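You operate a simulated robot arm through the tools that you are given. There is no shell and no other tool. Be economical: measure what you need, move in short steps, check, and stop when the job is done.

The job below is to be done with a simulated robot arm. You get a single attempt, and the scene is never put back.

## Task
Put the brown bottle from the top of the right end drum on the can ledge. Shut the parts box door. Put one of the small bottles from the top of the front bench on the drip tray there. Fetch the white soak pad from the hose table top and set it in the catch tray. Put the tin on the top of the carton table away on the top of the can bench. Switch the rocker switch on. Fetch the wiping pad from the top of the rusty table and set it on the filling table top. Put the quilted pad on the top of the front bench away on the shelf over the burner table. Put one of the collared bottles from the top of the front bench on the second shelf from the bottom of the wall rack. Take the cream cloth bundle and leave it in the fl tub. Take the cup on the second shelf from the bottom of the wall rack and put it away on the top of the rusty table. Take the small box from the second shelf from the bottom of the wall rack and put it on the top of the koluvent drum. Any order will do. Set down upright: brown bottle, small bottle, tin, collared bottle, cup.
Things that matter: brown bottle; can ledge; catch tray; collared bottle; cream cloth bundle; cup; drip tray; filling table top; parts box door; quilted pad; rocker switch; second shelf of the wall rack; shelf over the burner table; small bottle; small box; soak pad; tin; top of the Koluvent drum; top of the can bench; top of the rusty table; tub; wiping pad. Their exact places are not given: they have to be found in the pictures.

Only the result counts: the job must be done as asked and must still hold three seconds after the hand-in. Knocking over, shifting, dropping, spilling or breaking anything else fails it. Flat cloth is picked up by pressing the open fingertips on it (5 to 10 N) and closing them slowly along it; thin cloth reads only 2 to 8 mm in the jaws.

## Robot
A 7-joint arm with a two-finger gripper on a trunk, on a base that drives. Base frame: it is fixed to the floor where the robot stands at the start and does not move with it; the origin is under the middle of the robot, x ahead of it, y to its left, z up; the surface under the hand at the start is at about z = 76.6. Units: cm, degrees, N and s.
With the tool pointing down near the work surface it reaches from about 10 to 46 cm from the robot's upright axis, wherever it stands. Its first joint turns from -143.0 to 143.0 degrees. Places, roughly: brown bottle [50, 0, 75]; can ledge [220, -50, 50]; catch tray (37x22x11 cm) [770, -480, 70]; collared bottle [50, -750, 75]; cream cloth bundle (8x15x6 cm) [750, 20, 70]; cup (6x5x6 cm) [290, -970, 80]; drip tray (8x10x3 cm) [70, -650, 80]; filling table top [290, -700, 40]; parts box door [-100, 50, 160]; quilted pad (12x7x3 cm) [80, -680, 80]; rocker switch [260, -660, 90]; second shelf of the wall rack [320, -990, 80]; shelf over the burner table (18x66 cm) [420, 10, 112]; small bottle [50, -700, 75]; small bottle (5x5x10 cm) [60, -660, 80]; small box [300, -1000, 75]; soak pad [775, -525, 75]; tin [625, -700, 75]; top of the Koluvent drum [440, -830, 80]; top of the can bench [710, 10, 70]; top of the rusty table [280, -630, 80]; tub (24x33 cm) [614, -12, 72]; wiping pad (5x8x3 cm) [250, -660, 80]. Payload 1.47 kg.
Tool frame: the origin (TCP) lies between the finger pads and is the grasp point; the fingertips stand 1.6 cm ahead of it; z points along the fingers, y is the line along which they close. Largest opening 8.7 cm; the body of the gripper starts 5.5 cm behind the TCP.
Orientation is told as [roll, pitch, yaw] about the base's x, y, z axes, in that order, counted from this pose: with the fingers straight down and closing along the base's y, the tool's x points along the base's -x, its y along +y and its z along -z.

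## Interface
- The arm moves only by the tool send_rows. Its arguments are lists of equal length, an entry for each row: "dr": the turn, a rotation vector about the tool's x, y, z in degrees, a list of three; "delta_pos": the shift along the tool's x, y, z in mm, a list of three; "grip": the finger opening in mm, from 0 to 87. In form: {"dr": [[wx, wy, wz], ...], "delta_pos": [[tx, ty, tz], ...], "grip": [grip, ...]}. A call has 1 to 10 rows; each row is the pose to reach, as a shift and turn from the pose commanded when the call began, along the tool's axes at that moment. Rows are played at 5 a second. More than 5 cm and 8.6 degrees between two rows, or a gripper value outside its range, and nothing of the call is played. Where a pose cannot be reached the arm comes as near as it can. A force on the tool above 40 N (or 10 N above the force at the start of the call, whichever is more), or a blocked arm, ends the call early, and 0.2 s more pass. Each finger travels about 4.5 cm/s and halts on what it meets, pressing with about 24 N; the grip force reading is that of the motor and also rises with nothing between the fingers. The clock runs only during rows and for 0.2 s after the last one: add rows that repeat a pose to give the fingers time. The reply holds the time, the measured pose of the TCP, the force on the tool along the base axes, the opening and the grip force, in the units named above and with some noise, with the torque about the TCP (base axes, N m) and any sound that the robot's microphone picked up, and new pictures: "views" is both (left out), scene, wrist or none.
- Cameras (640 x 400 px; columns grow to the right, rows downward): "scene" is now at [13.64, -1.51, 156.6]; the picture's right is [-0.11, -0.99, 0.00], its down [-0.86, 0.09, -0.50] and it looks along [0.49, -0.05, -0.87] (base axes); focal length 262 px, centre (320, 200). "wrist" rides on the gripper at [7.3, 1.2, -9] in the tool frame; the picture's right is [-0.16, 0.99, 0.00], its down [-0.72, -0.12, -0.68] and it looks along [-0.67, -0.11, 0.73] (tool axes); focal length 247 px, centre (320, 200).
- lift_body(by): slides the trunk up (or, below 0, down) by that many cm; the arm and the scene camera ride with it, the base frame stays. It gives what a move gives, with no picture.
- roll_base(legs): drives the robot by 1 to 6 legs, each [ahead, left, turn to the left] in cm, cm and degrees, along the robot's own axes; the way and the turn of a leg run together, so that a leg with both is an arc; at most 150 cm and 180 degrees a leg. The arm and the cameras ride along, it lands a little off, and it stops where it bumps. It gives what a move gives, and a new picture of the scene camera.
- head_to(pan, tilt): turns the head with the scene camera to pan (to the left, within 86 degrees either way) and tilt (down, from -29 to 69), counted from straight ahead of the robot. It gives what a move gives, and a new picture of the scene camera.
- point_at(camera, pixels): for up to 12 pixels [column, row] of the newest picture of that camera ("zoom" is the newest enlarged one), the place [x, y, z] in the base frame of the surface seen there, good to about 0.2 cm, but the place of the scene camera against the robot may be out by one fixed shift of up to 2.5 cm in any direction. It takes no simulated time.
- close_up(camera, box): a new picture of the part [left, top, right, bottom] of that camera's present view, enlarged. It takes no simulated time.
- hand_in(): hands the job in; it is judged then, once.

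Keep the steps short. Do not move on a guess: measure, check each grasp and each placing, and mend mistakes. In all there are 364 turns and 360 pictures (those below and enlarged ones count). Leave the gripper open and the arm clear of the work at the hand-in unless told otherwise, and finish with a single line.

The tools are called after "Request:" as name(argument=value, ...) on one line, values as JSON. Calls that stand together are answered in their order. send_rows: Moves the arm, as the interface text tells. Its arguments: {"type":"object","properties":{"dr":{"type":"array","items":{"type":"array","items":{"type":"number"}}},"delta_pos":{"type":"array","items":{"type":"array","items":{"type":"number"}}},"grip":{"type":"array","items":{"type":"number"}},"views":{"type":"string","enum":["both","scene","wrist","none"]}},"required":["dr","delta_pos","grip"]} The other tools are called the same way: lift_body (by) slides the trunk up or down; roll_base (legs) drives the base; head_to (pan, tilt) turns the head that bears the scene camera; point_at (camera, pixels) gives the place of the surface under pixels of a picture; close_up (camera, box) takes an enlarged picture of a part of a camera's view; hand_in () hands the job in.

At the start:

```text
t: 0.0
position: [47.69, 5.9, 103.36]
tcp_rot: [0.0, 0.0, -0.1]
contact_force: [0.6, -0.5, 0.2]
torque: [-0.02, -0.02, 0.0]
grip_width: 8.69
gripper_force: 0.1
trunk travel left (down, up): [-90.2, 33.8]
robot x, y, heading: [-0.16, 0.49, -0.1]
head pan, tilt: [-6.2, 60.2]
```

scene: 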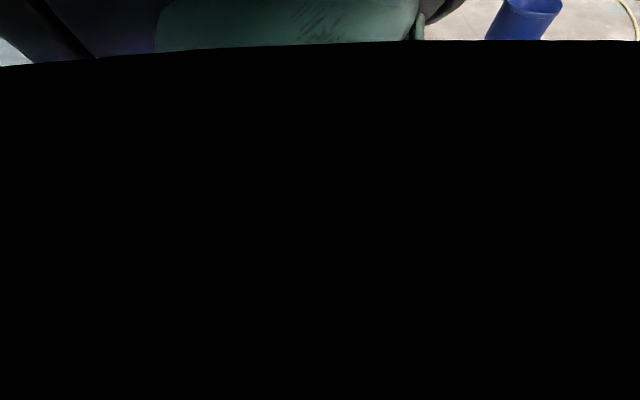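
wrist: 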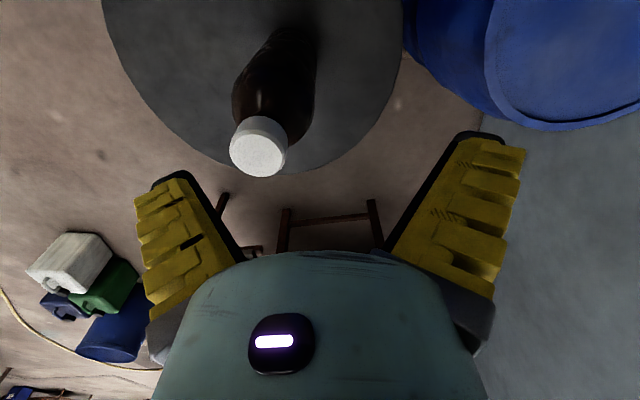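

The wrist picture shows the brown bottle on a dark drum under the hand; the scene view is mostly blocked. I measure the bottle and raise the head.

Request:
point_at(camera="wrist", pixels=[[258, 150], [270, 90], [285, 45], [350, 100], [200, 100], [250, 178]])

Request:
head_to(pan=0, tilt=25)

```text
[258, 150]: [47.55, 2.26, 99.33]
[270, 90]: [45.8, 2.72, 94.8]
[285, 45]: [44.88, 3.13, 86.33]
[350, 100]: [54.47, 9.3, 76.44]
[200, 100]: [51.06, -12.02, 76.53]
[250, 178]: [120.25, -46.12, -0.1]
```

```text
t: 1.0
position: [47.79, 5.83, 103.37]
tcp_rot: [0.1, 0.1, -0.1]
contact_force: [0.5, -1.0, -0.5]
torque: [-0.03, 0.0, -0.01]
grip_width: 8.69
gripper_force: 0.1
trunk travel left (down, up): [-90.2, 33.8]
robot x, y, heading: [0.29, 0.0, -0.0]
head pan, tilt: [0.0, 25.0]
```

scene: 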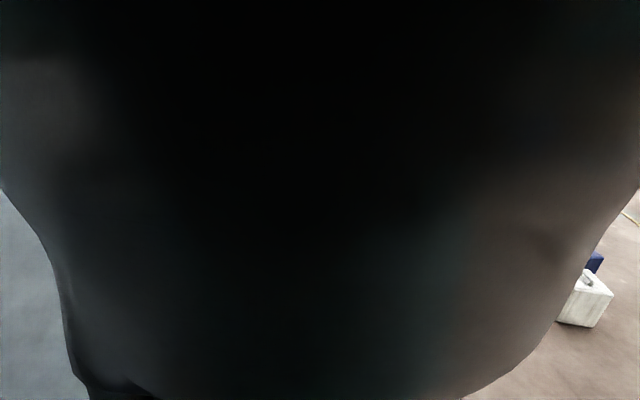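

The arm blocks the scene camera. The bottle's cap top is at about (47.5, 2.3, 99.3). I look closer at the bottle.

Request:
close_up(camera="wrist", box=[190, 0, 350, 200])

Request:
point_at(camera="wrist", pixels=[[234, 150], [282, 150], [258, 122], [258, 172], [236, 85], [310, 85], [272, 75], [272, 60], [280, 35]])

Request:
head_to(pan=-70, tilt=20)

```text
2.00 times, centred on (270, 100) of wrist
```

zoom: 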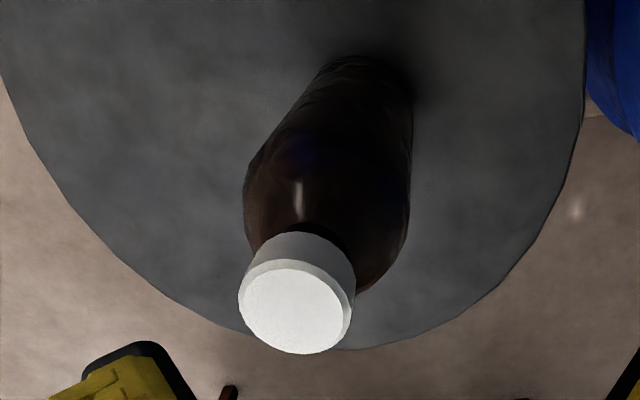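

```text
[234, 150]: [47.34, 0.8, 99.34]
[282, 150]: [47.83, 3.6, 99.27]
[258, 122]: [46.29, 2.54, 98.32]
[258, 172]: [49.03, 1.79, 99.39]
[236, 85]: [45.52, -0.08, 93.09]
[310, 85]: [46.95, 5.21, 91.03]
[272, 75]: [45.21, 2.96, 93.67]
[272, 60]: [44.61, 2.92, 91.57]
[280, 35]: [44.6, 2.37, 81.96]
```

```text
t: 2.4
position: [47.76, 5.87, 103.37]
tcp_rot: [0.0, 0.0, -0.1]
contact_force: [-0.6, -0.1, -0.5]
torque: [-0.03, 0.01, -0.01]
grip_width: 8.71
gripper_force: 0.2
trunk travel left (down, up): [-90.2, 33.8]
robot x, y, heading: [-0.11, 0.04, 0.2]
head pan, tilt: [-70.0, 20.0]
```

scene: 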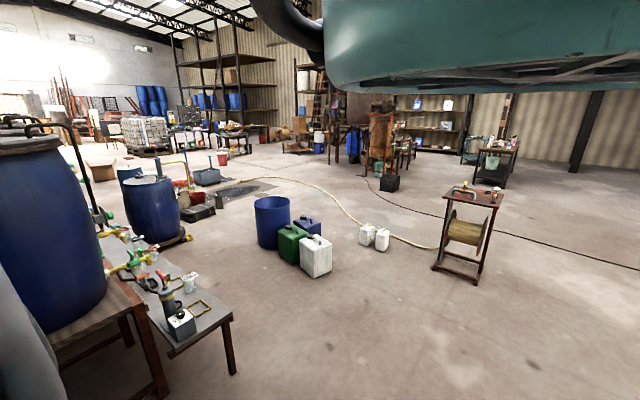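

The bottle's axis is at (47.5, 2.5), with the cap 3 cm wide from about z = 97 to 99.4. I move above it, then lower to z = 97.

Request:
send_rows(dr=[[0, 0, 0], [0, 0, 0], [0, 0, 0], [0, 0, 0]], delta_pos=[[2, -34, 0], [2, -34, 25], [2, -34, 50], [2, -34, 62]], grip=[87, 87, 87, 87], views="wrist")

```text
t: 3.4
position: [47.54, 2.56, 97.05]
tcp_rot: [0.0, 0.0, -0.1]
contact_force: [0.3, -0.3, -0.7]
torque: [0.01, -0.03, -0.01]
grip_width: 8.69
gripper_force: 0.1
trunk travel left (down, up): [-90.2, 33.8]
robot x, y, heading: [0.05, 0.37, 0.0]
head pan, tilt: [-70.0, 20.0]
```

wrist: 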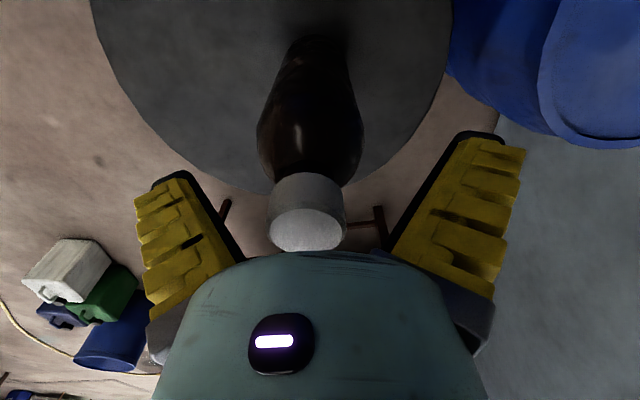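

The cap sits between the fingers, so I close.

Request:
send_rows(dr=[[0, 0, 0], [0, 0, 0], [0, 0, 0], [0, 0, 0], [0, 0, 0], [0, 0, 0]], delta_pos=[[0, 0, 0], [0, 0, 0], [0, 0, 0], [0, 0, 0], [0, 0, 0], [0, 0, 0]], grip=[60, 45, 35, 25, 15, 15], views="wrist")

```text
t: 4.8
position: [47.6, 2.5, 97.18]
tcp_rot: [-0.2, -0.2, 0.0]
contact_force: [0.6, -3.5, 8.4]
torque: [-0.49, -0.04, -0.01]
grip_width: 2.62
gripper_force: 23.6
trunk travel left (down, up): [-90.2, 33.8]
robot x, y, heading: [0.21, -0.17, 0.1]
head pan, tilt: [-70.0, 20.0]
```

wrist: 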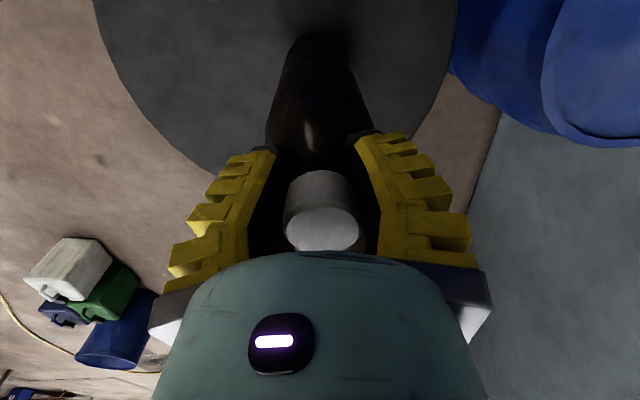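

The grip holds at 2.6 cm. I lift.

Request:
send_rows(dr=[[0, 0, 0], [0, 0, 0], [0, 0, 0], [0, 0, 0]], delta_pos=[[0, 0, -10], [0, 0, -30], [0, 0, -60], [0, 0, -80]], grip=[15, 15, 15, 15], views="wrist")

Request:
head_to(pan=-35, tilt=25)

```text
t: 5.8
position: [47.37, 2.44, 105.03]
tcp_rot: [0.1, 0.2, 0.1]
contact_force: [-0.8, 1.2, -5.6]
torque: [0.04, 0.01, -0.03]
grip_width: 2.6
gripper_force: 23.9
trunk travel left (down, up): [-90.2, 33.8]
robot x, y, heading: [-0.23, -0.46, 0.0]
head pan, tilt: [-70.0, 20.0]
```

wrist: 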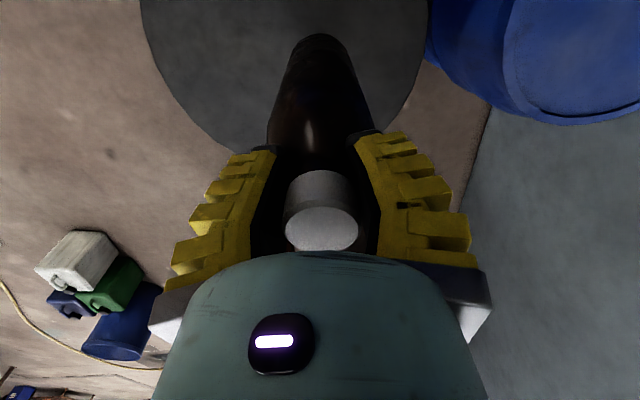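

```text
t: 6.8
position: [47.44, 2.46, 105.04]
tcp_rot: [0.0, 0.0, -0.1]
contact_force: [-0.5, -0.4, -5.9]
torque: [0.01, 0.03, -0.01]
grip_width: 2.61
gripper_force: 23.9
trunk travel left (down, up): [-90.2, 33.8]
robot x, y, heading: [0.14, 0.06, -0.2]
head pan, tilt: [-35.0, 25.0]
```

scene: 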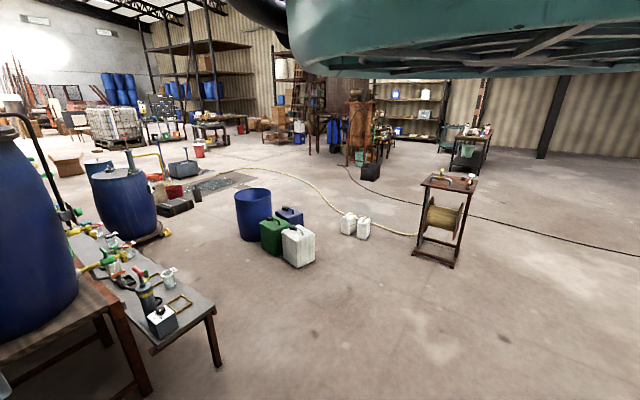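

The bottle is lifted (5.7 N). I measure a few points in the scene to orient myself.

Request:
point_at(camera="scene", pixels=[[320, 350], [180, 310], [300, 250], [450, 180], [125, 200], [40, 220], [115, 125], [360, 100], [480, 140], [160, 330], [420, 100], [210, 125]])

```text
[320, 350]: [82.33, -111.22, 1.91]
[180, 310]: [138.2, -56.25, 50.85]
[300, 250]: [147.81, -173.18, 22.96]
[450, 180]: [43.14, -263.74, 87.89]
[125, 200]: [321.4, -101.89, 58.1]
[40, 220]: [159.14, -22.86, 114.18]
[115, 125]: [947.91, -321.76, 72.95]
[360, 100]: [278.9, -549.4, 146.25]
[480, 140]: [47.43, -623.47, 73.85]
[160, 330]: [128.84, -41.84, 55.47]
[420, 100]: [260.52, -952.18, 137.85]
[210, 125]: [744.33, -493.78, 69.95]
```

Request:
head_to(pan=-35, tilt=25)

Request:
point_at(camera="scene", pixels=[[320, 350], [100, 350], [60, 300], [60, 200]])

```text
t: 7.4
position: [47.44, 2.53, 104.98]
tcp_rot: [0.0, 0.0, -0.1]
contact_force: [0.1, 0.2, -6.7]
torque: [-0.05, 0.04, 0.04]
grip_width: 2.6
gripper_force: 23.9
trunk travel left (down, up): [-90.2, 33.8]
robot x, y, heading: [-0.0, -0.46, -0.2]
head pan, tilt: [-35.0, 25.0]
```

scene: 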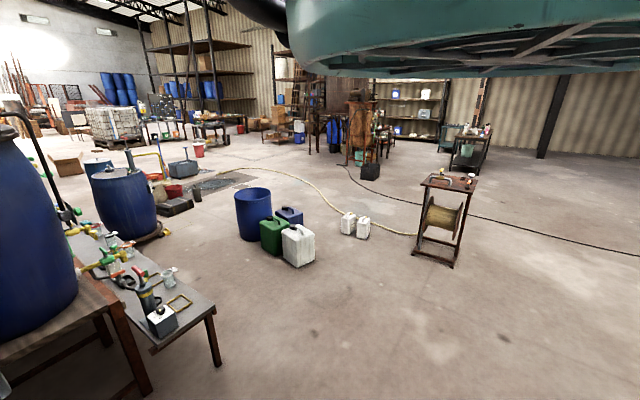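

```text
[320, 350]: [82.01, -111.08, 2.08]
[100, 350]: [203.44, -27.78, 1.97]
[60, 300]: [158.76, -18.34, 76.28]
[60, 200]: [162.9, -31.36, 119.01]
```

The low bench at the left, z about 50, may be the can ledge. I take an enlarged look.

Request:
close_up(camera="scene", box=[0, 190, 260, 360])

Request:
head_to(pan=-20, tilt=35)

```text
2.35 times, centred on (130, 275) of scene
```

zoom: 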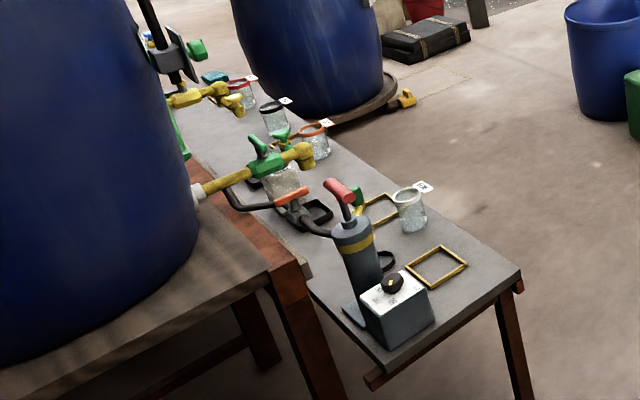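

```text
t: 8.2
position: [47.42, 2.42, 105.06]
tcp_rot: [0.0, 0.0, 0.1]
contact_force: [0.6, 0.1, -5.8]
torque: [0.01, 0.02, -0.01]
grip_width: 2.61
gripper_force: 24.2
trunk travel left (down, up): [-90.2, 33.8]
robot x, y, heading: [0.02, -0.25, 0.2]
head pan, tilt: [-20.0, 35.0]
```

scene: 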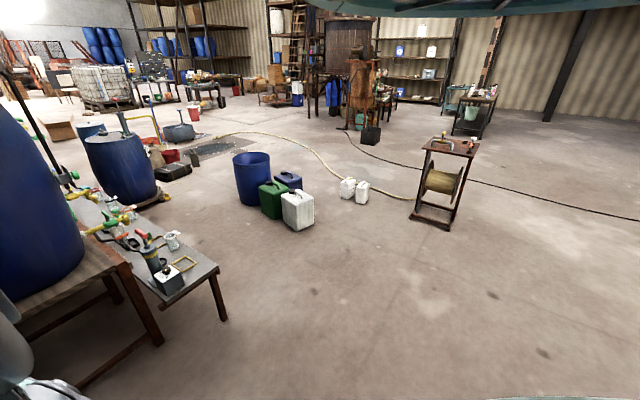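

Request:
close_up(camera="scene", box=[60, 180, 240, 320])

Request:
point_at(camera="scene", pixels=[[165, 300], [218, 268], [175, 233], [140, 205], [100, 195], [150, 275], [190, 250], [120, 215], [200, 265], [60, 240], [20, 180], [90, 270]])

```text
2.86 times, centred on (150, 250) of scene
```

zoom: 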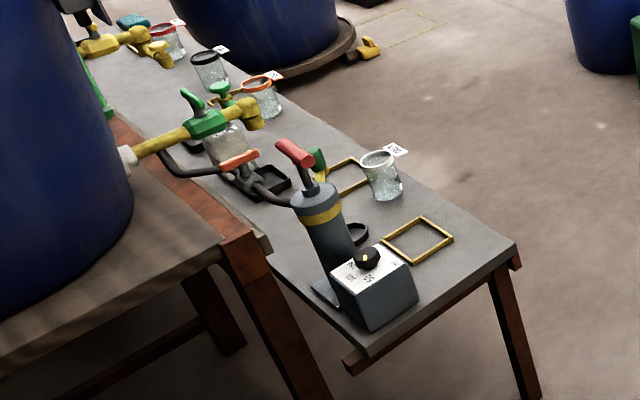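

```text
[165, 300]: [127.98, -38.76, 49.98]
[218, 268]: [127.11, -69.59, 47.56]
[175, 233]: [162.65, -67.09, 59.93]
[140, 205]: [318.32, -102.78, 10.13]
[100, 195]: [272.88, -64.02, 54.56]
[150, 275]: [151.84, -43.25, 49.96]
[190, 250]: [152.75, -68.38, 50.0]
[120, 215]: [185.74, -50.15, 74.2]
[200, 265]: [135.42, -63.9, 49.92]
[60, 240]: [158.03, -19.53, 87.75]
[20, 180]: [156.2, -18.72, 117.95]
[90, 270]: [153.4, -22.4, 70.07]
```

The low bench at z = 50 spans x 127–290, y -38 to -72, so it is the can ledge. I look for free space near its end in the zoom.

Request:
point_at(camera="zoom", pixels=[[440, 290], [475, 255], [430, 320], [370, 350], [515, 243], [385, 240], [450, 238], [415, 268], [425, 217], [300, 160], [320, 135], [418, 295]])

Request:
roll_base(legs=[[0, 0, -45]])

```text
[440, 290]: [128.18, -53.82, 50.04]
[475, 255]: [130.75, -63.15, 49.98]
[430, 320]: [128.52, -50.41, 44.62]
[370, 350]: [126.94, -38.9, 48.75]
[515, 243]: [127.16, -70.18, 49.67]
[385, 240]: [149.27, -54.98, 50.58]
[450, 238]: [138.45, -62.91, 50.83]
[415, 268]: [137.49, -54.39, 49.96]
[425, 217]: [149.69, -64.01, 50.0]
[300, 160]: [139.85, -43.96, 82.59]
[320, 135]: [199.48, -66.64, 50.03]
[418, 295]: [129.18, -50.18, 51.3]
```

```text
t: 10.6
position: [35.6, -31.65, 105.05]
tcp_rot: [0.0, 0.2, -44.4]
contact_force: [0.4, 0.7, -6.6]
torque: [0.02, 0.04, -0.01]
grip_width: 2.62
gripper_force: 24.8
trunk travel left (down, up): [-90.2, 33.8]
robot x, y, heading: [-0.23, -0.01, -44.4]
head pan, tilt: [-20.0, 35.0]
```

scene: 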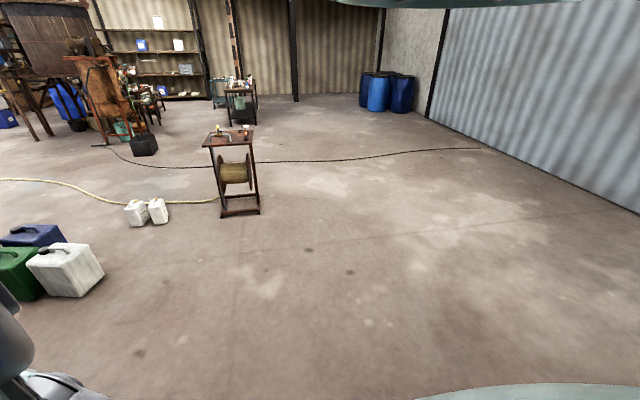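

The floor ahead is clear. The free spot on the ledge is about (132, -60). I drive to (10, -60), turn to heading 0, and look.

Request:
roll_base(legs=[[49, -36, 0], [0, 0, 44.4], [50, 0, 0]])

Request:
close_up(camera="wrist", box=[0, 0, 640, 400])

```text
t: 18.6
position: [108.08, -54.63, 105.16]
tcp_rot: [0.0, 0.2, 1.0]
contact_force: [-1.3, -0.3, -5.5]
torque: [0.01, 0.0, 0.02]
grip_width: 2.59
gripper_force: 23.9
trunk travel left (down, up): [-90.2, 33.8]
robot x, y, heading: [60.7, -58.12, 1.1]
head pan, tilt: [-20.0, 35.0]
```

scene: 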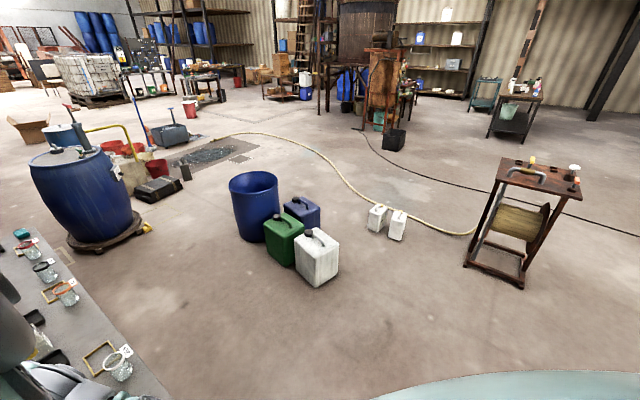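

```text
1.00 times, centred on (320, 200) of wrist (not enlarged: the box is as wide or as high as the picture)
```

zoom: 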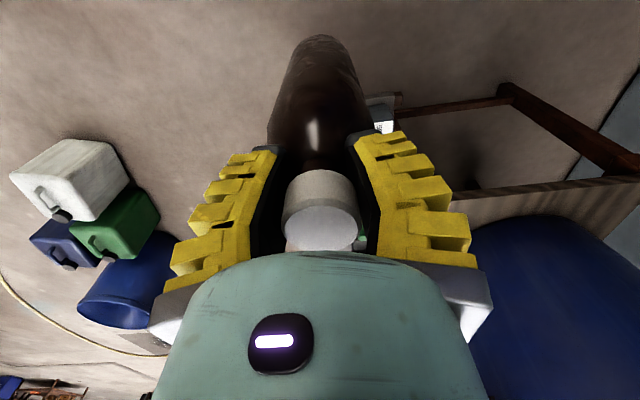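

The hand is at (108, -54.6) with the bottle upright. I drive 24 cm ahead and 6 cm right.

Request:
roll_base(legs=[[12, -6, -1], [12, 0, 0]])

Request:
close_up(camera="wrist", box=[0, 0, 640, 400])

Request:
head_to(pan=20, tilt=55)

```text
t: 20.7
position: [132.11, -61.45, 105.05]
tcp_rot: [-0.1, 0.1, -0.1]
contact_force: [0.1, -0.4, -6.2]
torque: [-0.01, 0.02, -0.01]
grip_width: 2.62
gripper_force: 23.9
trunk travel left (down, up): [-90.2, 33.8]
robot x, y, heading: [84.84, -63.99, 0.1]
head pan, tilt: [-20.0, 35.0]
```

scene: 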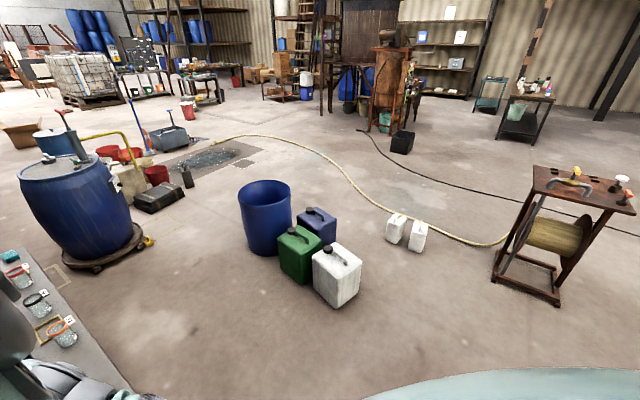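

```text
1.00 times, centred on (320, 200) of wrist (not enlarged: the box is as wide or as high as the picture)
```

zoom: 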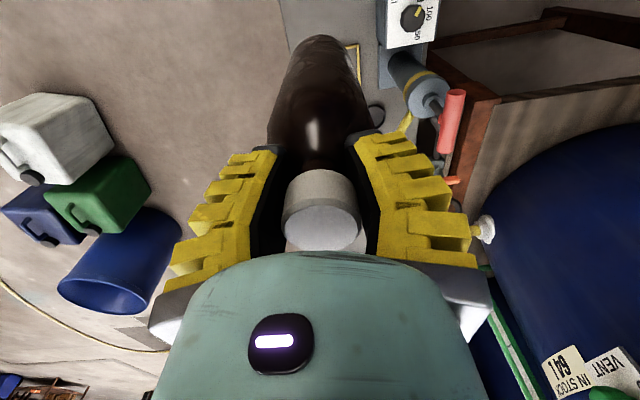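

```text
t: 21.8
position: [132.18, -61.54, 105.09]
tcp_rot: [0.0, 0.1, -0.1]
contact_force: [-0.3, 0.9, -6.2]
torque: [-0.01, 0.02, -0.01]
grip_width: 2.61
gripper_force: 23.7
trunk travel left (down, up): [-90.2, 33.8]
robot x, y, heading: [84.61, -63.67, 0.1]
head pan, tilt: [20.0, 55.0]
```

scene: 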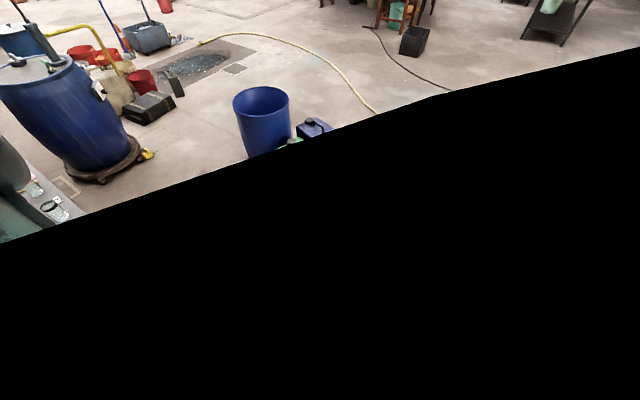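

The scene head barely helps here. I measure the ledge through the wrist picture: its edge near (283, 20) and the frame near (355, 60).

Request:
point_at(camera="wrist", pixels=[[355, 50], [345, 45], [370, 60], [300, 20], [290, 30], [340, 20], [375, 80], [410, 20], [284, 10]])

Request:
close_up(camera="wrist", box=[240, 0, 480, 150])

```text
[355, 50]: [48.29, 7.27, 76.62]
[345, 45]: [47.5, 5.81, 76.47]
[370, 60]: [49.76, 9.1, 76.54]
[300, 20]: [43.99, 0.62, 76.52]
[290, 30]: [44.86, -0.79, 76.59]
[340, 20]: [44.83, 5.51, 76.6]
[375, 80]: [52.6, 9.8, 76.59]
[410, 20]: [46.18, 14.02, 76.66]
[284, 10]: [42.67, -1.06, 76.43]
```

```text
2.67 times, centred on (360, 75) of wrist
```

zoom: 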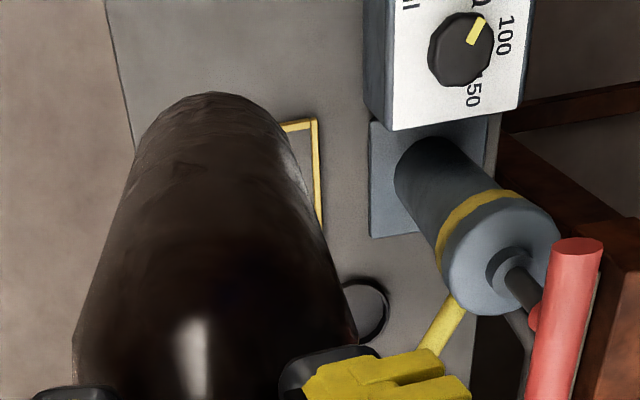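

The wrist point reading used an old picture; I measure in this zoom instead.

Request:
point_at(camera="zoom", pixels=[[310, 125], [290, 125], [318, 200], [120, 60], [133, 130], [350, 100], [345, 200], [380, 300], [250, 60], [160, 20], [340, 270]])

```text
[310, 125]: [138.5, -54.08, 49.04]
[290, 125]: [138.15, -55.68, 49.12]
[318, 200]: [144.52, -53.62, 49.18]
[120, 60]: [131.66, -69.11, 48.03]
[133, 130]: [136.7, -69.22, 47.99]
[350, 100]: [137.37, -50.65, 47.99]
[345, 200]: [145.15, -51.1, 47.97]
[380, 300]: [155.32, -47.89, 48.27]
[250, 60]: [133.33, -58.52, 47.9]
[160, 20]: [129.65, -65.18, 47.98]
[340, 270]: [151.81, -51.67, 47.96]
```

The ledge is at z = 48.0 with its outer edge at y = -69.2. The bottle base hangs 20.65 cm below the TCP, so I release at TCP z of about 68.7. The current spot (132.1, -61.5) is free. I lower the trunk by 33 cm.

Request:
lift_body(by=-33)

Request:
close_up(camera="wrist", box=[0, 0, 640, 400])

```text
t: 25.1
position: [132.02, -61.49, 72.04]
tcp_rot: [-0.1, 0.1, 0.0]
contact_force: [1.2, 0.2, -5.2]
torque: [-0.01, 0.04, 0.02]
grip_width: 2.66
gripper_force: 23.6
trunk travel left (down, up): [-57.2, 66.8]
robot x, y, heading: [84.53, -64.08, -0.0]
head pan, tilt: [20.0, 55.0]
```

```text
1.00 times, centred on (320, 200) of wrist (not enlarged: the box is as wide or as high as the picture)
```

zoom: 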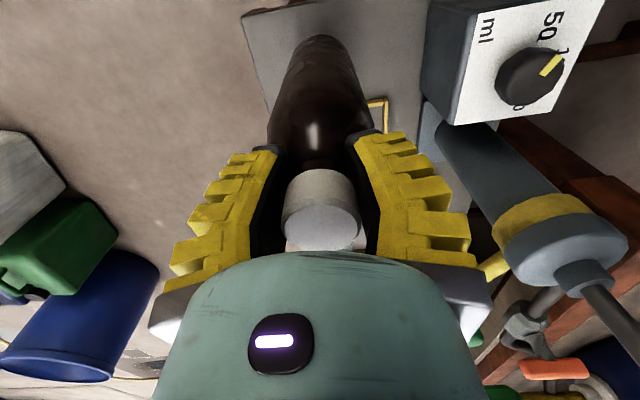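

I check the ledge's end edge and the bottle's base.

Request:
point_at(camera="zoom", pixels=[[246, 18], [300, 6], [290, 25], [268, 90], [350, 30], [380, 15], [375, 125], [320, 37]])

Request:
send_rows(dr=[[0, 0, 0], [0, 0, 0], [0, 0, 0], [0, 0, 0]], delta_pos=[[0, 0, 15], [0, 0, 27], [0, 0, 32], [0, 0, 34]], grip=[15, 15, 15, 15], views="none")

```text
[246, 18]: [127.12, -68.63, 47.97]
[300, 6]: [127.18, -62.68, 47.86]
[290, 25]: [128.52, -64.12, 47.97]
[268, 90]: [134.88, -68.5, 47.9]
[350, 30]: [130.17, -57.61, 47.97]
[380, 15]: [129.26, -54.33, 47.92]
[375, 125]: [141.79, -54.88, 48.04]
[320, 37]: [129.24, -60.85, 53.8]
```

```text
t: 26.1
position: [132.16, -61.44, 68.57]
tcp_rot: [0.0, 0.1, 0.0]
contact_force: [0.8, -0.5, -5.7]
torque: [0.01, 0.05, 0.01]
grip_width: 2.58
gripper_force: 24.5
trunk travel left (down, up): [-57.2, 66.8]
robot x, y, heading: [84.46, -63.73, -0.1]
head pan, tilt: [20.0, 55.0]
```

The bottle still hangs free. I lower a little at a time until it touches.

Request:
send_rows(dr=[[0, 0, 0], [0, 0, 0], [0, 0, 0]], delta_pos=[[0, 0, 2], [0, 0, 3], [0, 0, 3]], grip=[15, 15, 15], views="none")

```text
t: 26.9
position: [132.3, -61.42, 68.39]
tcp_rot: [0.1, -0.1, 0.0]
contact_force: [-3.8, 0.0, 23.3]
torque: [0.01, 0.09, -0.07]
grip_width: 2.65
gripper_force: 24.2
trunk travel left (down, up): [-57.2, 66.8]
robot x, y, heading: [84.61, -63.88, 0.2]
head pan, tilt: [20.0, 55.0]
```

Contact is made at 23 N. I ease up 1.5 mm and open slowly.

Request:
send_rows(dr=[[0, 0, 0], [0, 0, 0], [0, 0, 0], [0, 0, 0], [0, 0, 0], [0, 0, 0], [0, 0, 0]], delta_pos=[[0, 0, -2], [0, 0, -2], [0, 0, -2], [0, 0, -2], [0, 0, -2], [0, 0, -2], [0, 0, -2]], grip=[15, 24, 30, 40, 60, 80, 87], views="wrist")

```text
t: 28.5
position: [132.26, -61.47, 68.44]
tcp_rot: [0.0, 0.0, 0.0]
contact_force: [0.3, -0.5, -0.5]
torque: [0.0, -0.02, -0.02]
grip_width: 8.73
gripper_force: 0.0
trunk travel left (down, up): [-57.2, 66.8]
robot x, y, heading: [85.07, -63.93, 0.2]
head pan, tilt: [20.0, 55.0]
```

wrist: 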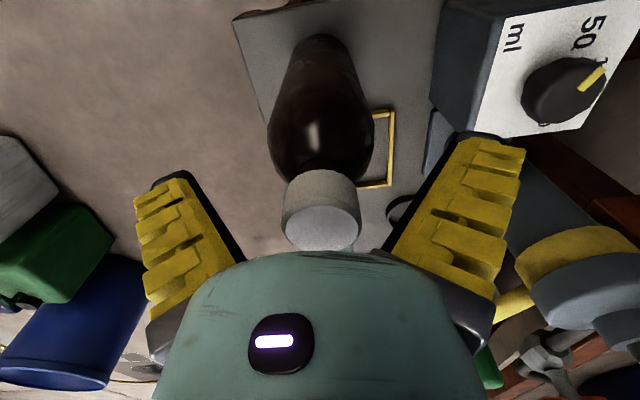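

The bottle stands upright. I raise the trunk straight up and check.

Request:
lift_body(by=33)

Request:
close_up(camera="wrist", box=[0, 0, 640, 400])

```text
t: 31.7
position: [132.18, -61.46, 101.5]
tcp_rot: [0.0, 0.1, 0.0]
contact_force: [0.2, -0.1, 0.6]
torque: [-0.01, -0.01, -0.02]
grip_width: 8.7
gripper_force: 0.1
trunk travel left (down, up): [-90.2, 33.8]
robot x, y, heading: [84.57, -63.81, 0.0]
head pan, tilt: [20.0, 55.0]
```

```text
1.00 times, centred on (320, 200) of wrist (not enlarged: the box is as wide or as high as the picture)
```

zoom: 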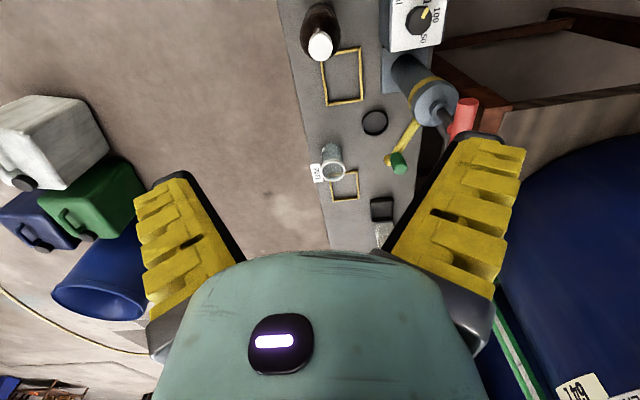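

The bottle is standing on the ledge. Next is the parts box door near (-100, 50, 160). I back off, turn towards it and look.

Request:
roll_base(legs=[[-55, 0, 0], [0, 0, -90], [0, 0, -60]])

Request:
head_to(pan=0, tilt=10)

Request:
head_to(pan=-60, tilt=10)

```text
t: 41.5
position: [-13.21, -88.29, 101.42]
tcp_rot: [0.0, 0.1, -152.2]
contact_force: [-0.6, -0.2, 0.6]
torque: [0.06, 0.01, -0.04]
grip_width: 8.71
gripper_force: 0.1
trunk travel left (down, up): [-90.2, 33.8]
robot x, y, heading: [27.71, -63.74, -152.1]
head pan, tilt: [20.0, 55.0]
```

scene: 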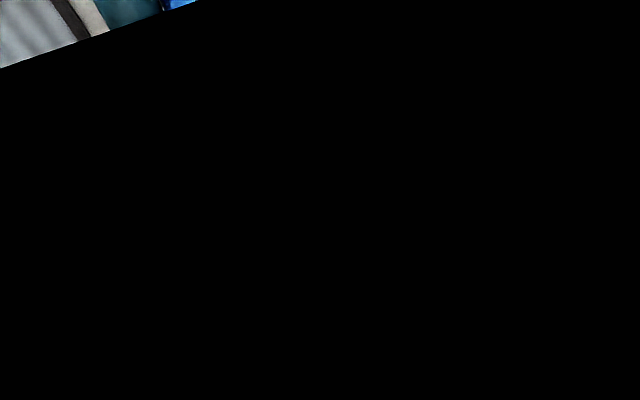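

```text
t: 42.6
position: [-13.23, -88.25, 101.51]
tcp_rot: [0.0, 0.2, -152.3]
contact_force: [0.9, 0.8, -0.9]
torque: [-0.01, -0.02, -0.01]
grip_width: 8.73
gripper_force: 0.2
trunk travel left (down, up): [-90.2, 33.8]
robot x, y, heading: [28.07, -64.22, -152.2]
head pan, tilt: [0.0, 10.0]
```

scene: 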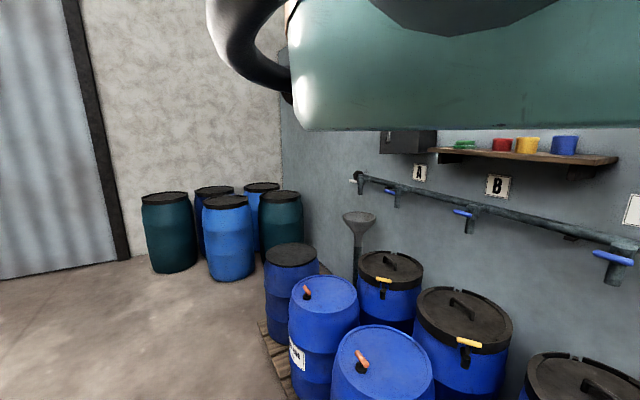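

```text
t: 44.0
position: [-13.12, -88.21, 101.48]
tcp_rot: [0.0, 0.1, -152.2]
contact_force: [0.9, -0.2, 0.6]
torque: [0.04, 0.0, 0.0]
grip_width: 8.69
gripper_force: 0.2
trunk travel left (down, up): [-90.2, 33.8]
robot x, y, heading: [27.48, -64.16, -152.0]
head pan, tilt: [-60.0, 10.0]
```

scene: 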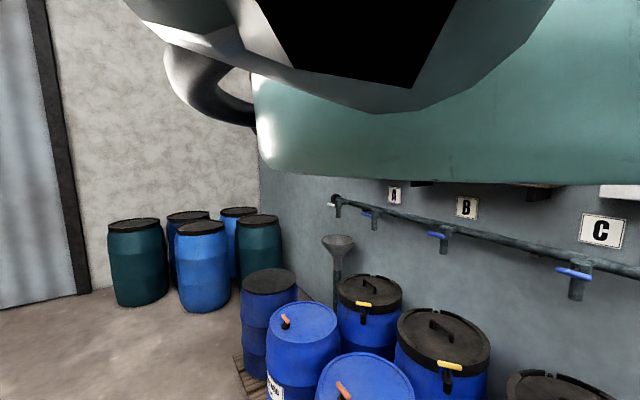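

The parts box (dark box by sign A) is partly behind the arm. I try panning the other way.

Request:
head_to(pan=60, tilt=10)

```text
t: 46.0
position: [-13.19, -88.31, 101.47]
tcp_rot: [0.0, 0.0, -152.2]
contact_force: [0.3, -0.6, 0.7]
torque: [0.02, -0.03, 0.03]
grip_width: 8.7
gripper_force: 0.0
trunk travel left (down, up): [-90.2, 33.8]
robot x, y, heading: [27.58, -63.73, -152.2]
head pan, tilt: [60.0, 10.0]
```

scene: 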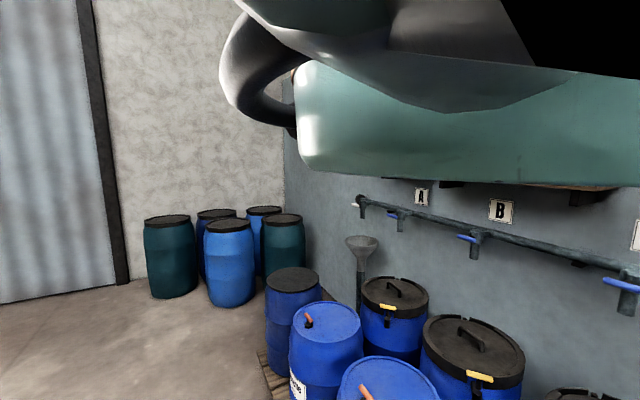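

Request:
point_at(camera="scene", pixels=[[421, 197], [502, 210], [320, 350], [395, 300], [230, 260], [320, 200]])

```text
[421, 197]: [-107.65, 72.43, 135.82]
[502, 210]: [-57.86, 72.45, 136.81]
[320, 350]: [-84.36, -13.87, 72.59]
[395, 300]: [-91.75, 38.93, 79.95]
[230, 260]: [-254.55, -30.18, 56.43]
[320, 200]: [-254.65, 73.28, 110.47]
```

The head stays about 56° to the right, probably held by the raised elbow. I lower the hand relative to the trunk to free the view.

Request:
send_rows(dr=[[0, 0, 0], [0, 0, 0], [0, 0, 0], [0, 0, 0], [0, 0, 0]], delta_pos=[[0, 0, 50], [0, 0, 100], [0, 0, 150], [0, 0, 200], [0, 0, 250]], grip=[87, 87, 87, 87, 87], views="none")

Request:
head_to(pan=-80, tilt=5)

```text
t: 47.1
position: [-13.22, -88.43, 83.55]
tcp_rot: [0.0, -0.1, -152.1]
contact_force: [-2.0, -1.0, 0.2]
torque: [0.07, -0.13, 0.01]
grip_width: 8.71
gripper_force: 0.0
out of reach, approached as far as the arm can: row 4, 5
trunk travel left (down, up): [-90.2, 33.8]
robot x, y, heading: [27.56, -63.63, -152.1]
head pan, tilt: [60.0, 10.0]
```

```text
t: 49.4
position: [-13.3, -88.5, 83.64]
tcp_rot: [0.0, 0.0, -152.2]
contact_force: [-0.1, -0.3, 1.2]
torque: [-0.04, -0.01, 0.02]
grip_width: 8.7
gripper_force: 0.1
trunk travel left (down, up): [-90.2, 33.8]
robot x, y, heading: [27.91, -63.87, -152.0]
head pan, tilt: [-80.0, 5.0]
```

scene: 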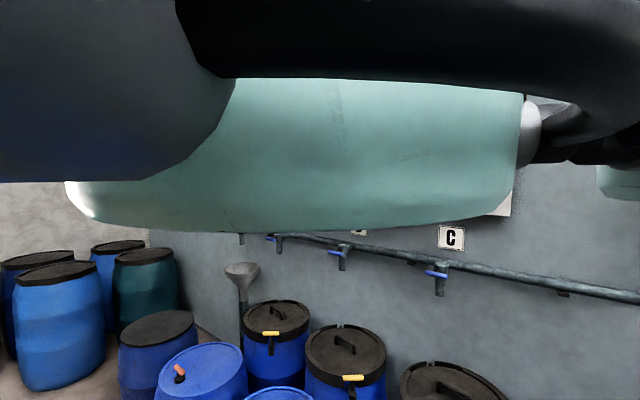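

The upper arm hides more now. I put the hand back up and raise the trunk fully, so the camera looks at the box from above.

Request:
send_rows(dr=[[0, 0, 0], [0, 0, 0], [0, 0, 0], [0, 0, 0]], delta_pos=[[0, 0, -50], [0, 0, -100], [0, 0, -150], [0, 0, -200]], grip=[87, 87, 87, 87], views="none")

Request:
lift_body(by=33.5)

Request:
head_to(pan=-60, tilt=25)

```text
t: 50.4
position: [-12.94, -87.88, 103.53]
tcp_rot: [-0.2, 1.0, -152.5]
contact_force: [-2.3, -2.8, 8.0]
torque: [0.23, -0.15, 0.02]
grip_width: 8.74
gripper_force: 0.1
trunk travel left (down, up): [-90.2, 33.8]
robot x, y, heading: [27.6, -63.65, -152.2]
head pan, tilt: [-80.0, 5.0]
```

```text
t: 53.7
position: [-13.16, -88.37, 137.23]
tcp_rot: [0.0, 0.1, -152.2]
contact_force: [-0.6, 0.0, 0.0]
torque: [-0.01, -0.01, 0.03]
grip_width: 8.71
gripper_force: 0.0
trunk travel left (down, up): [-123.7, 0.3]
robot x, y, heading: [27.45, -64.32, -152.4]
head pan, tilt: [-80.0, 5.0]
```

```text
t: 54.5
position: [-13.14, -88.25, 137.38]
tcp_rot: [0.1, 0.1, -152.3]
contact_force: [-0.5, 0.9, -0.7]
torque: [-0.02, 0.03, -0.02]
grip_width: 8.69
gripper_force: 0.0
trunk travel left (down, up): [-123.7, 0.3]
robot x, y, heading: [27.55, -63.6, -152.5]
head pan, tilt: [-60.0, 25.0]
```

scene: 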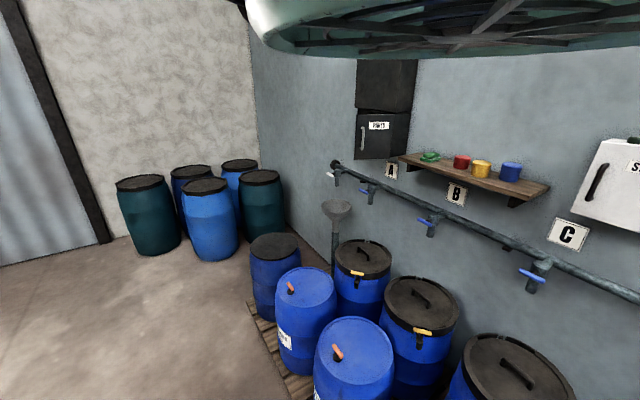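

Now the "PARTS" box shows at (380, 130), and a white "S" box at the right. I zoom in and measure.

Request:
close_up(camera="scene", box=[330, 50, 450, 180])

Request:
close_up(camera="scene", box=[540, 100, 640, 260])

Request:
point_at(camera="scene", pixels=[[385, 150], [363, 140], [358, 85], [412, 85], [380, 125], [405, 130], [600, 180], [375, 70], [358, 155], [390, 170], [530, 190]])

```text
3.08 times, centred on (390, 115) of scene
```

zoom: 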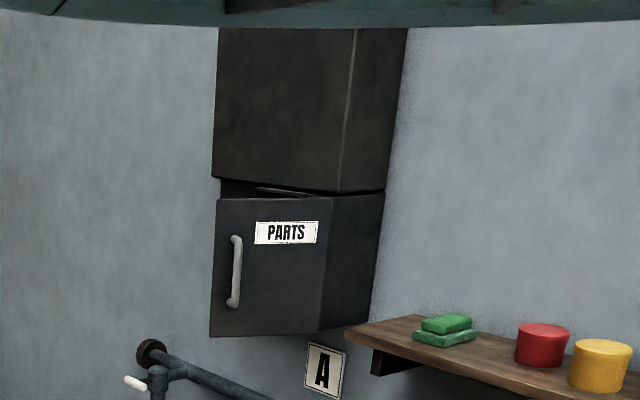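

```text
2.50 times, centred on (590, 180) of scene
```

zoom: 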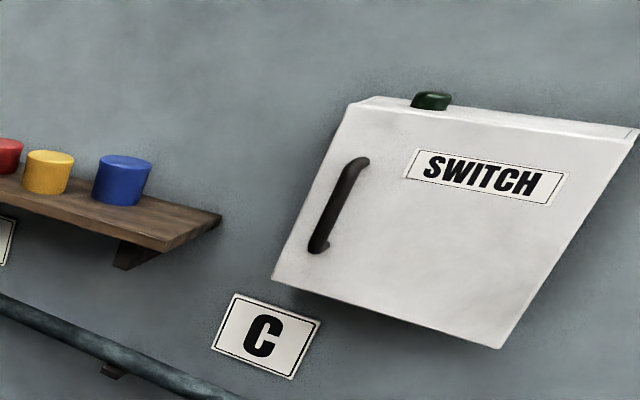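

```text
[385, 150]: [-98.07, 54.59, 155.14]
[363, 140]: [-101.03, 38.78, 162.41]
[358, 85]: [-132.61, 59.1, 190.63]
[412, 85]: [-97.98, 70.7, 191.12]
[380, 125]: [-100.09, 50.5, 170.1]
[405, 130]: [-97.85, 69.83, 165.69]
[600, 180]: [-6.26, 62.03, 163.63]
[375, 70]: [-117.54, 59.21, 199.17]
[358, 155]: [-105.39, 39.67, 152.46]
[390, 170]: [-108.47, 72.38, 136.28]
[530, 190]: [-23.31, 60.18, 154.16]
```

The PARTS door stands ajar, hinged on the right at about x = -98, with its handle near (-101, 39, 162). I measure the door precisely and map the barrels in front.

Request:
close_up(camera="scene", box=[330, 90, 430, 180])

Request:
point_at(camera="scene", pixels=[[275, 245], [310, 285], [355, 345], [362, 255], [420, 305], [515, 370], [250, 305], [290, 390], [280, 360], [330, 340], [395, 360], [470, 365]])

Request:
point_at(camera="zoom", pixels=[[165, 150], [155, 320], [230, 150], [365, 160], [350, 310], [360, 140], [425, 140], [420, 240], [195, 210], [175, 130], [260, 120]])

```text
4.44 times, centred on (380, 135) of scene
```

zoom: 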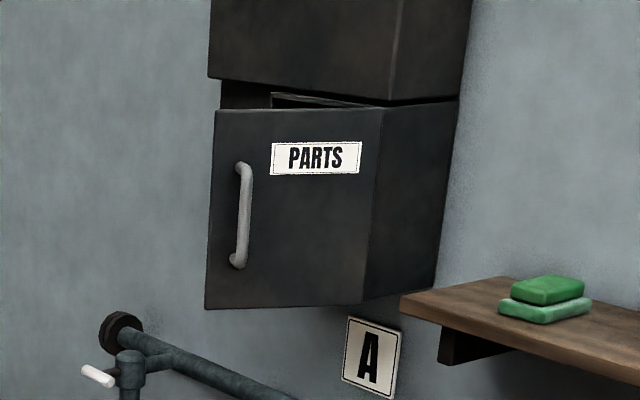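

```text
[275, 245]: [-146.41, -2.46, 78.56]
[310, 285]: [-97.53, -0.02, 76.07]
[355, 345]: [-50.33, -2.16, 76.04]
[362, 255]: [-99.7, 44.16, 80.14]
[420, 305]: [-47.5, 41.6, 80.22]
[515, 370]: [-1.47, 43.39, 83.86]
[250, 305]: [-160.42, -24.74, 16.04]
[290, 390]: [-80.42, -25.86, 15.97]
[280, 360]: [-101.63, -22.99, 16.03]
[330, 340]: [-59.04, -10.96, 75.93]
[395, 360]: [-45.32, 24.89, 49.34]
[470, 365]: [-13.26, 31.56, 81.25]
```

```text
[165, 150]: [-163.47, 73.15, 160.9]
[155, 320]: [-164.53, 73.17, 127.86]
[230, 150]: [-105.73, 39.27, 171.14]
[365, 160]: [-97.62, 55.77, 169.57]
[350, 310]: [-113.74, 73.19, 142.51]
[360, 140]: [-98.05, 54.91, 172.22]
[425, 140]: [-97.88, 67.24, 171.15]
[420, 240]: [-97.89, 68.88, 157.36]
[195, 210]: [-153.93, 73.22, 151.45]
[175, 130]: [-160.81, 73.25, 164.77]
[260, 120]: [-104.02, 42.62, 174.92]
```

The door is about 22 cm wide, opened about 65°, with barrels (tops at z of about 76–80) in front of it. I must reach far over the barrels, so I turn the tool to point forward and test the reach here in open space.

Request:
send_rows(dr=[[0, -8.5, 0], [0, -17, 0], [0, -25.5, 0], [0, -34, 0], [0, -42.5, 0], [0, -51, 0], [0, -59.5, 0], [0, -68, 0], [0, -76.5, 0], [0, -85, 0]], delta_pos=[[-15, 0, -25], [-30, 0, -50], [-45, 0, -75], [-60, 0, -100], [-75, 0, -125], [-90, 0, -150], [-105, 0, -175], [-120, 0, -200], [-135, 0, -225], [-150, 0, -250]], grip=[70, 50, 30, 10, 0, 0, 0, 0, 0, 0], views="both")

```text
t: 56.7
position: [-26.34, -95.04, 162.24]
tcp_rot: [0.5, -85.0, -152.6]
contact_force: [-0.6, 0.3, 0.6]
torque: [-0.01, 0.01, 0.02]
grip_width: 0.01
gripper_force: 23.9
out of reach, approached as far as the arm can: row 3, 4, 5, 6, 7, 8, 9
trunk travel left (down, up): [-123.7, 0.3]
robot x, y, heading: [27.35, -64.2, -152.3]
head pan, tilt: [-60.0, 25.0]
```

scene: 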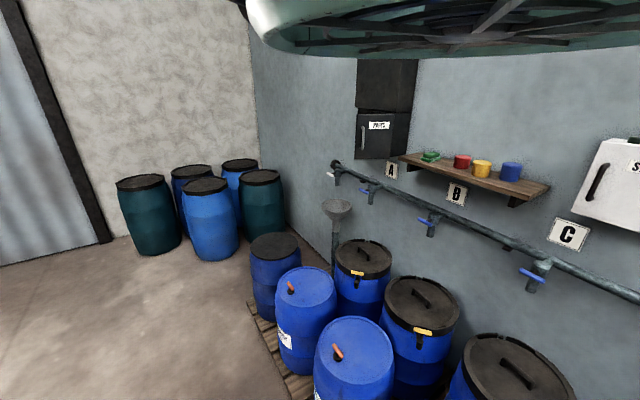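
wrist: 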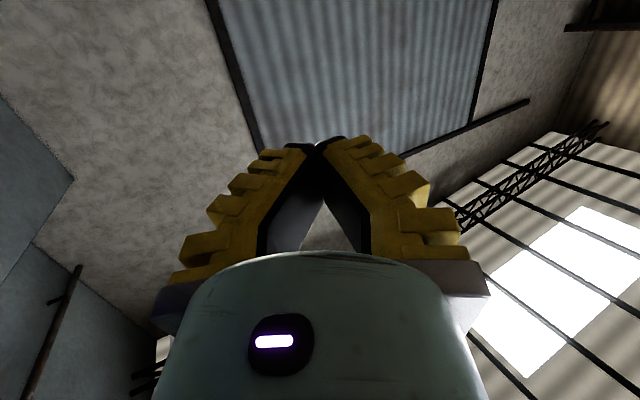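

The tool is now nearly level at radius 62 and z = 162. I extend further along the tool to find the limit.

Request:
send_rows(dr=[[0, 0, 0], [0, 0, 0], [0, 0, 0], [0, 0, 0], [0, 0, 0]], delta_pos=[[0, 0, 50], [0, 0, 100], [0, 0, 150], [0, 0, 200], [0, 0, 250]], grip=[0, 0, 0, 0, 0], views="none")

```text
t: 57.9
position: [-48.18, -107.0, 160.07]
tcp_rot: [-0.5, -84.8, -151.7]
contact_force: [0.1, 0.2, -0.9]
torque: [-0.02, 0.07, 0.01]
grip_width: 0.0
gripper_force: 23.7
trunk travel left (down, up): [-123.7, 0.3]
robot x, y, heading: [27.48, -63.74, -151.9]
head pan, tilt: [-60.0, 25.0]
```

Request:
send_rows(dr=[[0, 0, 0], [0, 0, 0], [0, 0, 0], [0, 0, 0], [0, 0, 0]], delta_pos=[[0, 0, 40], [0, 0, 80], [0, 0, 120], [0, 0, 160], [0, 0, 200]], grip=[0, 0, 0, 0, 0], views="none")

```text
t: 59.1
position: [-51.23, -108.26, 162.32]
tcp_rot: [-0.3, -85.0, -152.5]
contact_force: [-0.5, 1.3, -0.1]
torque: [-0.01, 0.02, -0.03]
grip_width: 0.01
gripper_force: 23.7
out of reach, approached as far as the arm can: row 1, 2, 3, 4, 5
trunk travel left (down, up): [-123.7, 0.3]
robot x, y, heading: [28.03, -63.61, -152.5]
head pan, tilt: [-60.0, 25.0]
```

The reach pattern suggests the shoulder is at z of about 205 with the trunk up, so at shoulder height the reach should be longer. I lower the trunk by 43 cm and raise the hand back to about 160 to test.

Request:
lift_body(by=-43)

Request:
send_rows(dr=[[0, 0, 0], [0, 0, 0], [0, 0, 0], [0, 0, 0], [0, 0, 0], [0, 0, 0], [0, 0, 0], [0, 0, 0], [0, 0, 0], [0, 0, 0]], delta_pos=[[-45, 0, 0], [-90, 0, 0], [-135, 0, 0], [-180, 0, 0], [-225, 0, 0], [-270, 0, 0], [-315, 0, 0], [-360, 0, 0], [-405, 0, 0], [-410, 0, 0]], grip=[0, 0, 0, 0, 0, 0, 0, 0, 0, 0], views="none")

Request:
send_rows(dr=[[0, 0, 0], [0, 0, 0], [0, 0, 0], [0, 0, 0], [0, 0, 0]], delta_pos=[[0, 0, 40], [0, 0, 80], [0, 0, 120], [0, 0, 160], [0, 0, 200]], grip=[0, 0, 0, 0, 0], views="none")

```text
refused: -43 is not a number from -40 to 40
```

```text
t: 61.3
position: [-52.47, -109.08, 198.07]
tcp_rot: [-0.3, -85.1, -151.9]
contact_force: [0.2, 0.9, -0.9]
torque: [-0.02, 0.0, -0.01]
grip_width: 0.0
gripper_force: 24.1
out of reach, approached as far as the arm can: row 8, 9, 10
trunk travel left (down, up): [-123.7, 0.3]
robot x, y, heading: [27.72, -63.83, -152.1]
head pan, tilt: [-60.0, 25.0]
```

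```text
t: 62.5
position: [-53.68, -109.73, 197.46]
tcp_rot: [-0.1, -84.9, -152.1]
contact_force: [-0.4, 0.7, -0.4]
torque: [0.02, 0.0, -0.02]
grip_width: 0.0
gripper_force: 23.9
out of reach, approached as far as the arm can: row 1, 2, 3, 4, 5
trunk travel left (down, up): [-123.7, 0.3]
robot x, y, heading: [27.63, -63.95, -152.2]
head pan, tilt: [-60.0, 25.0]
```

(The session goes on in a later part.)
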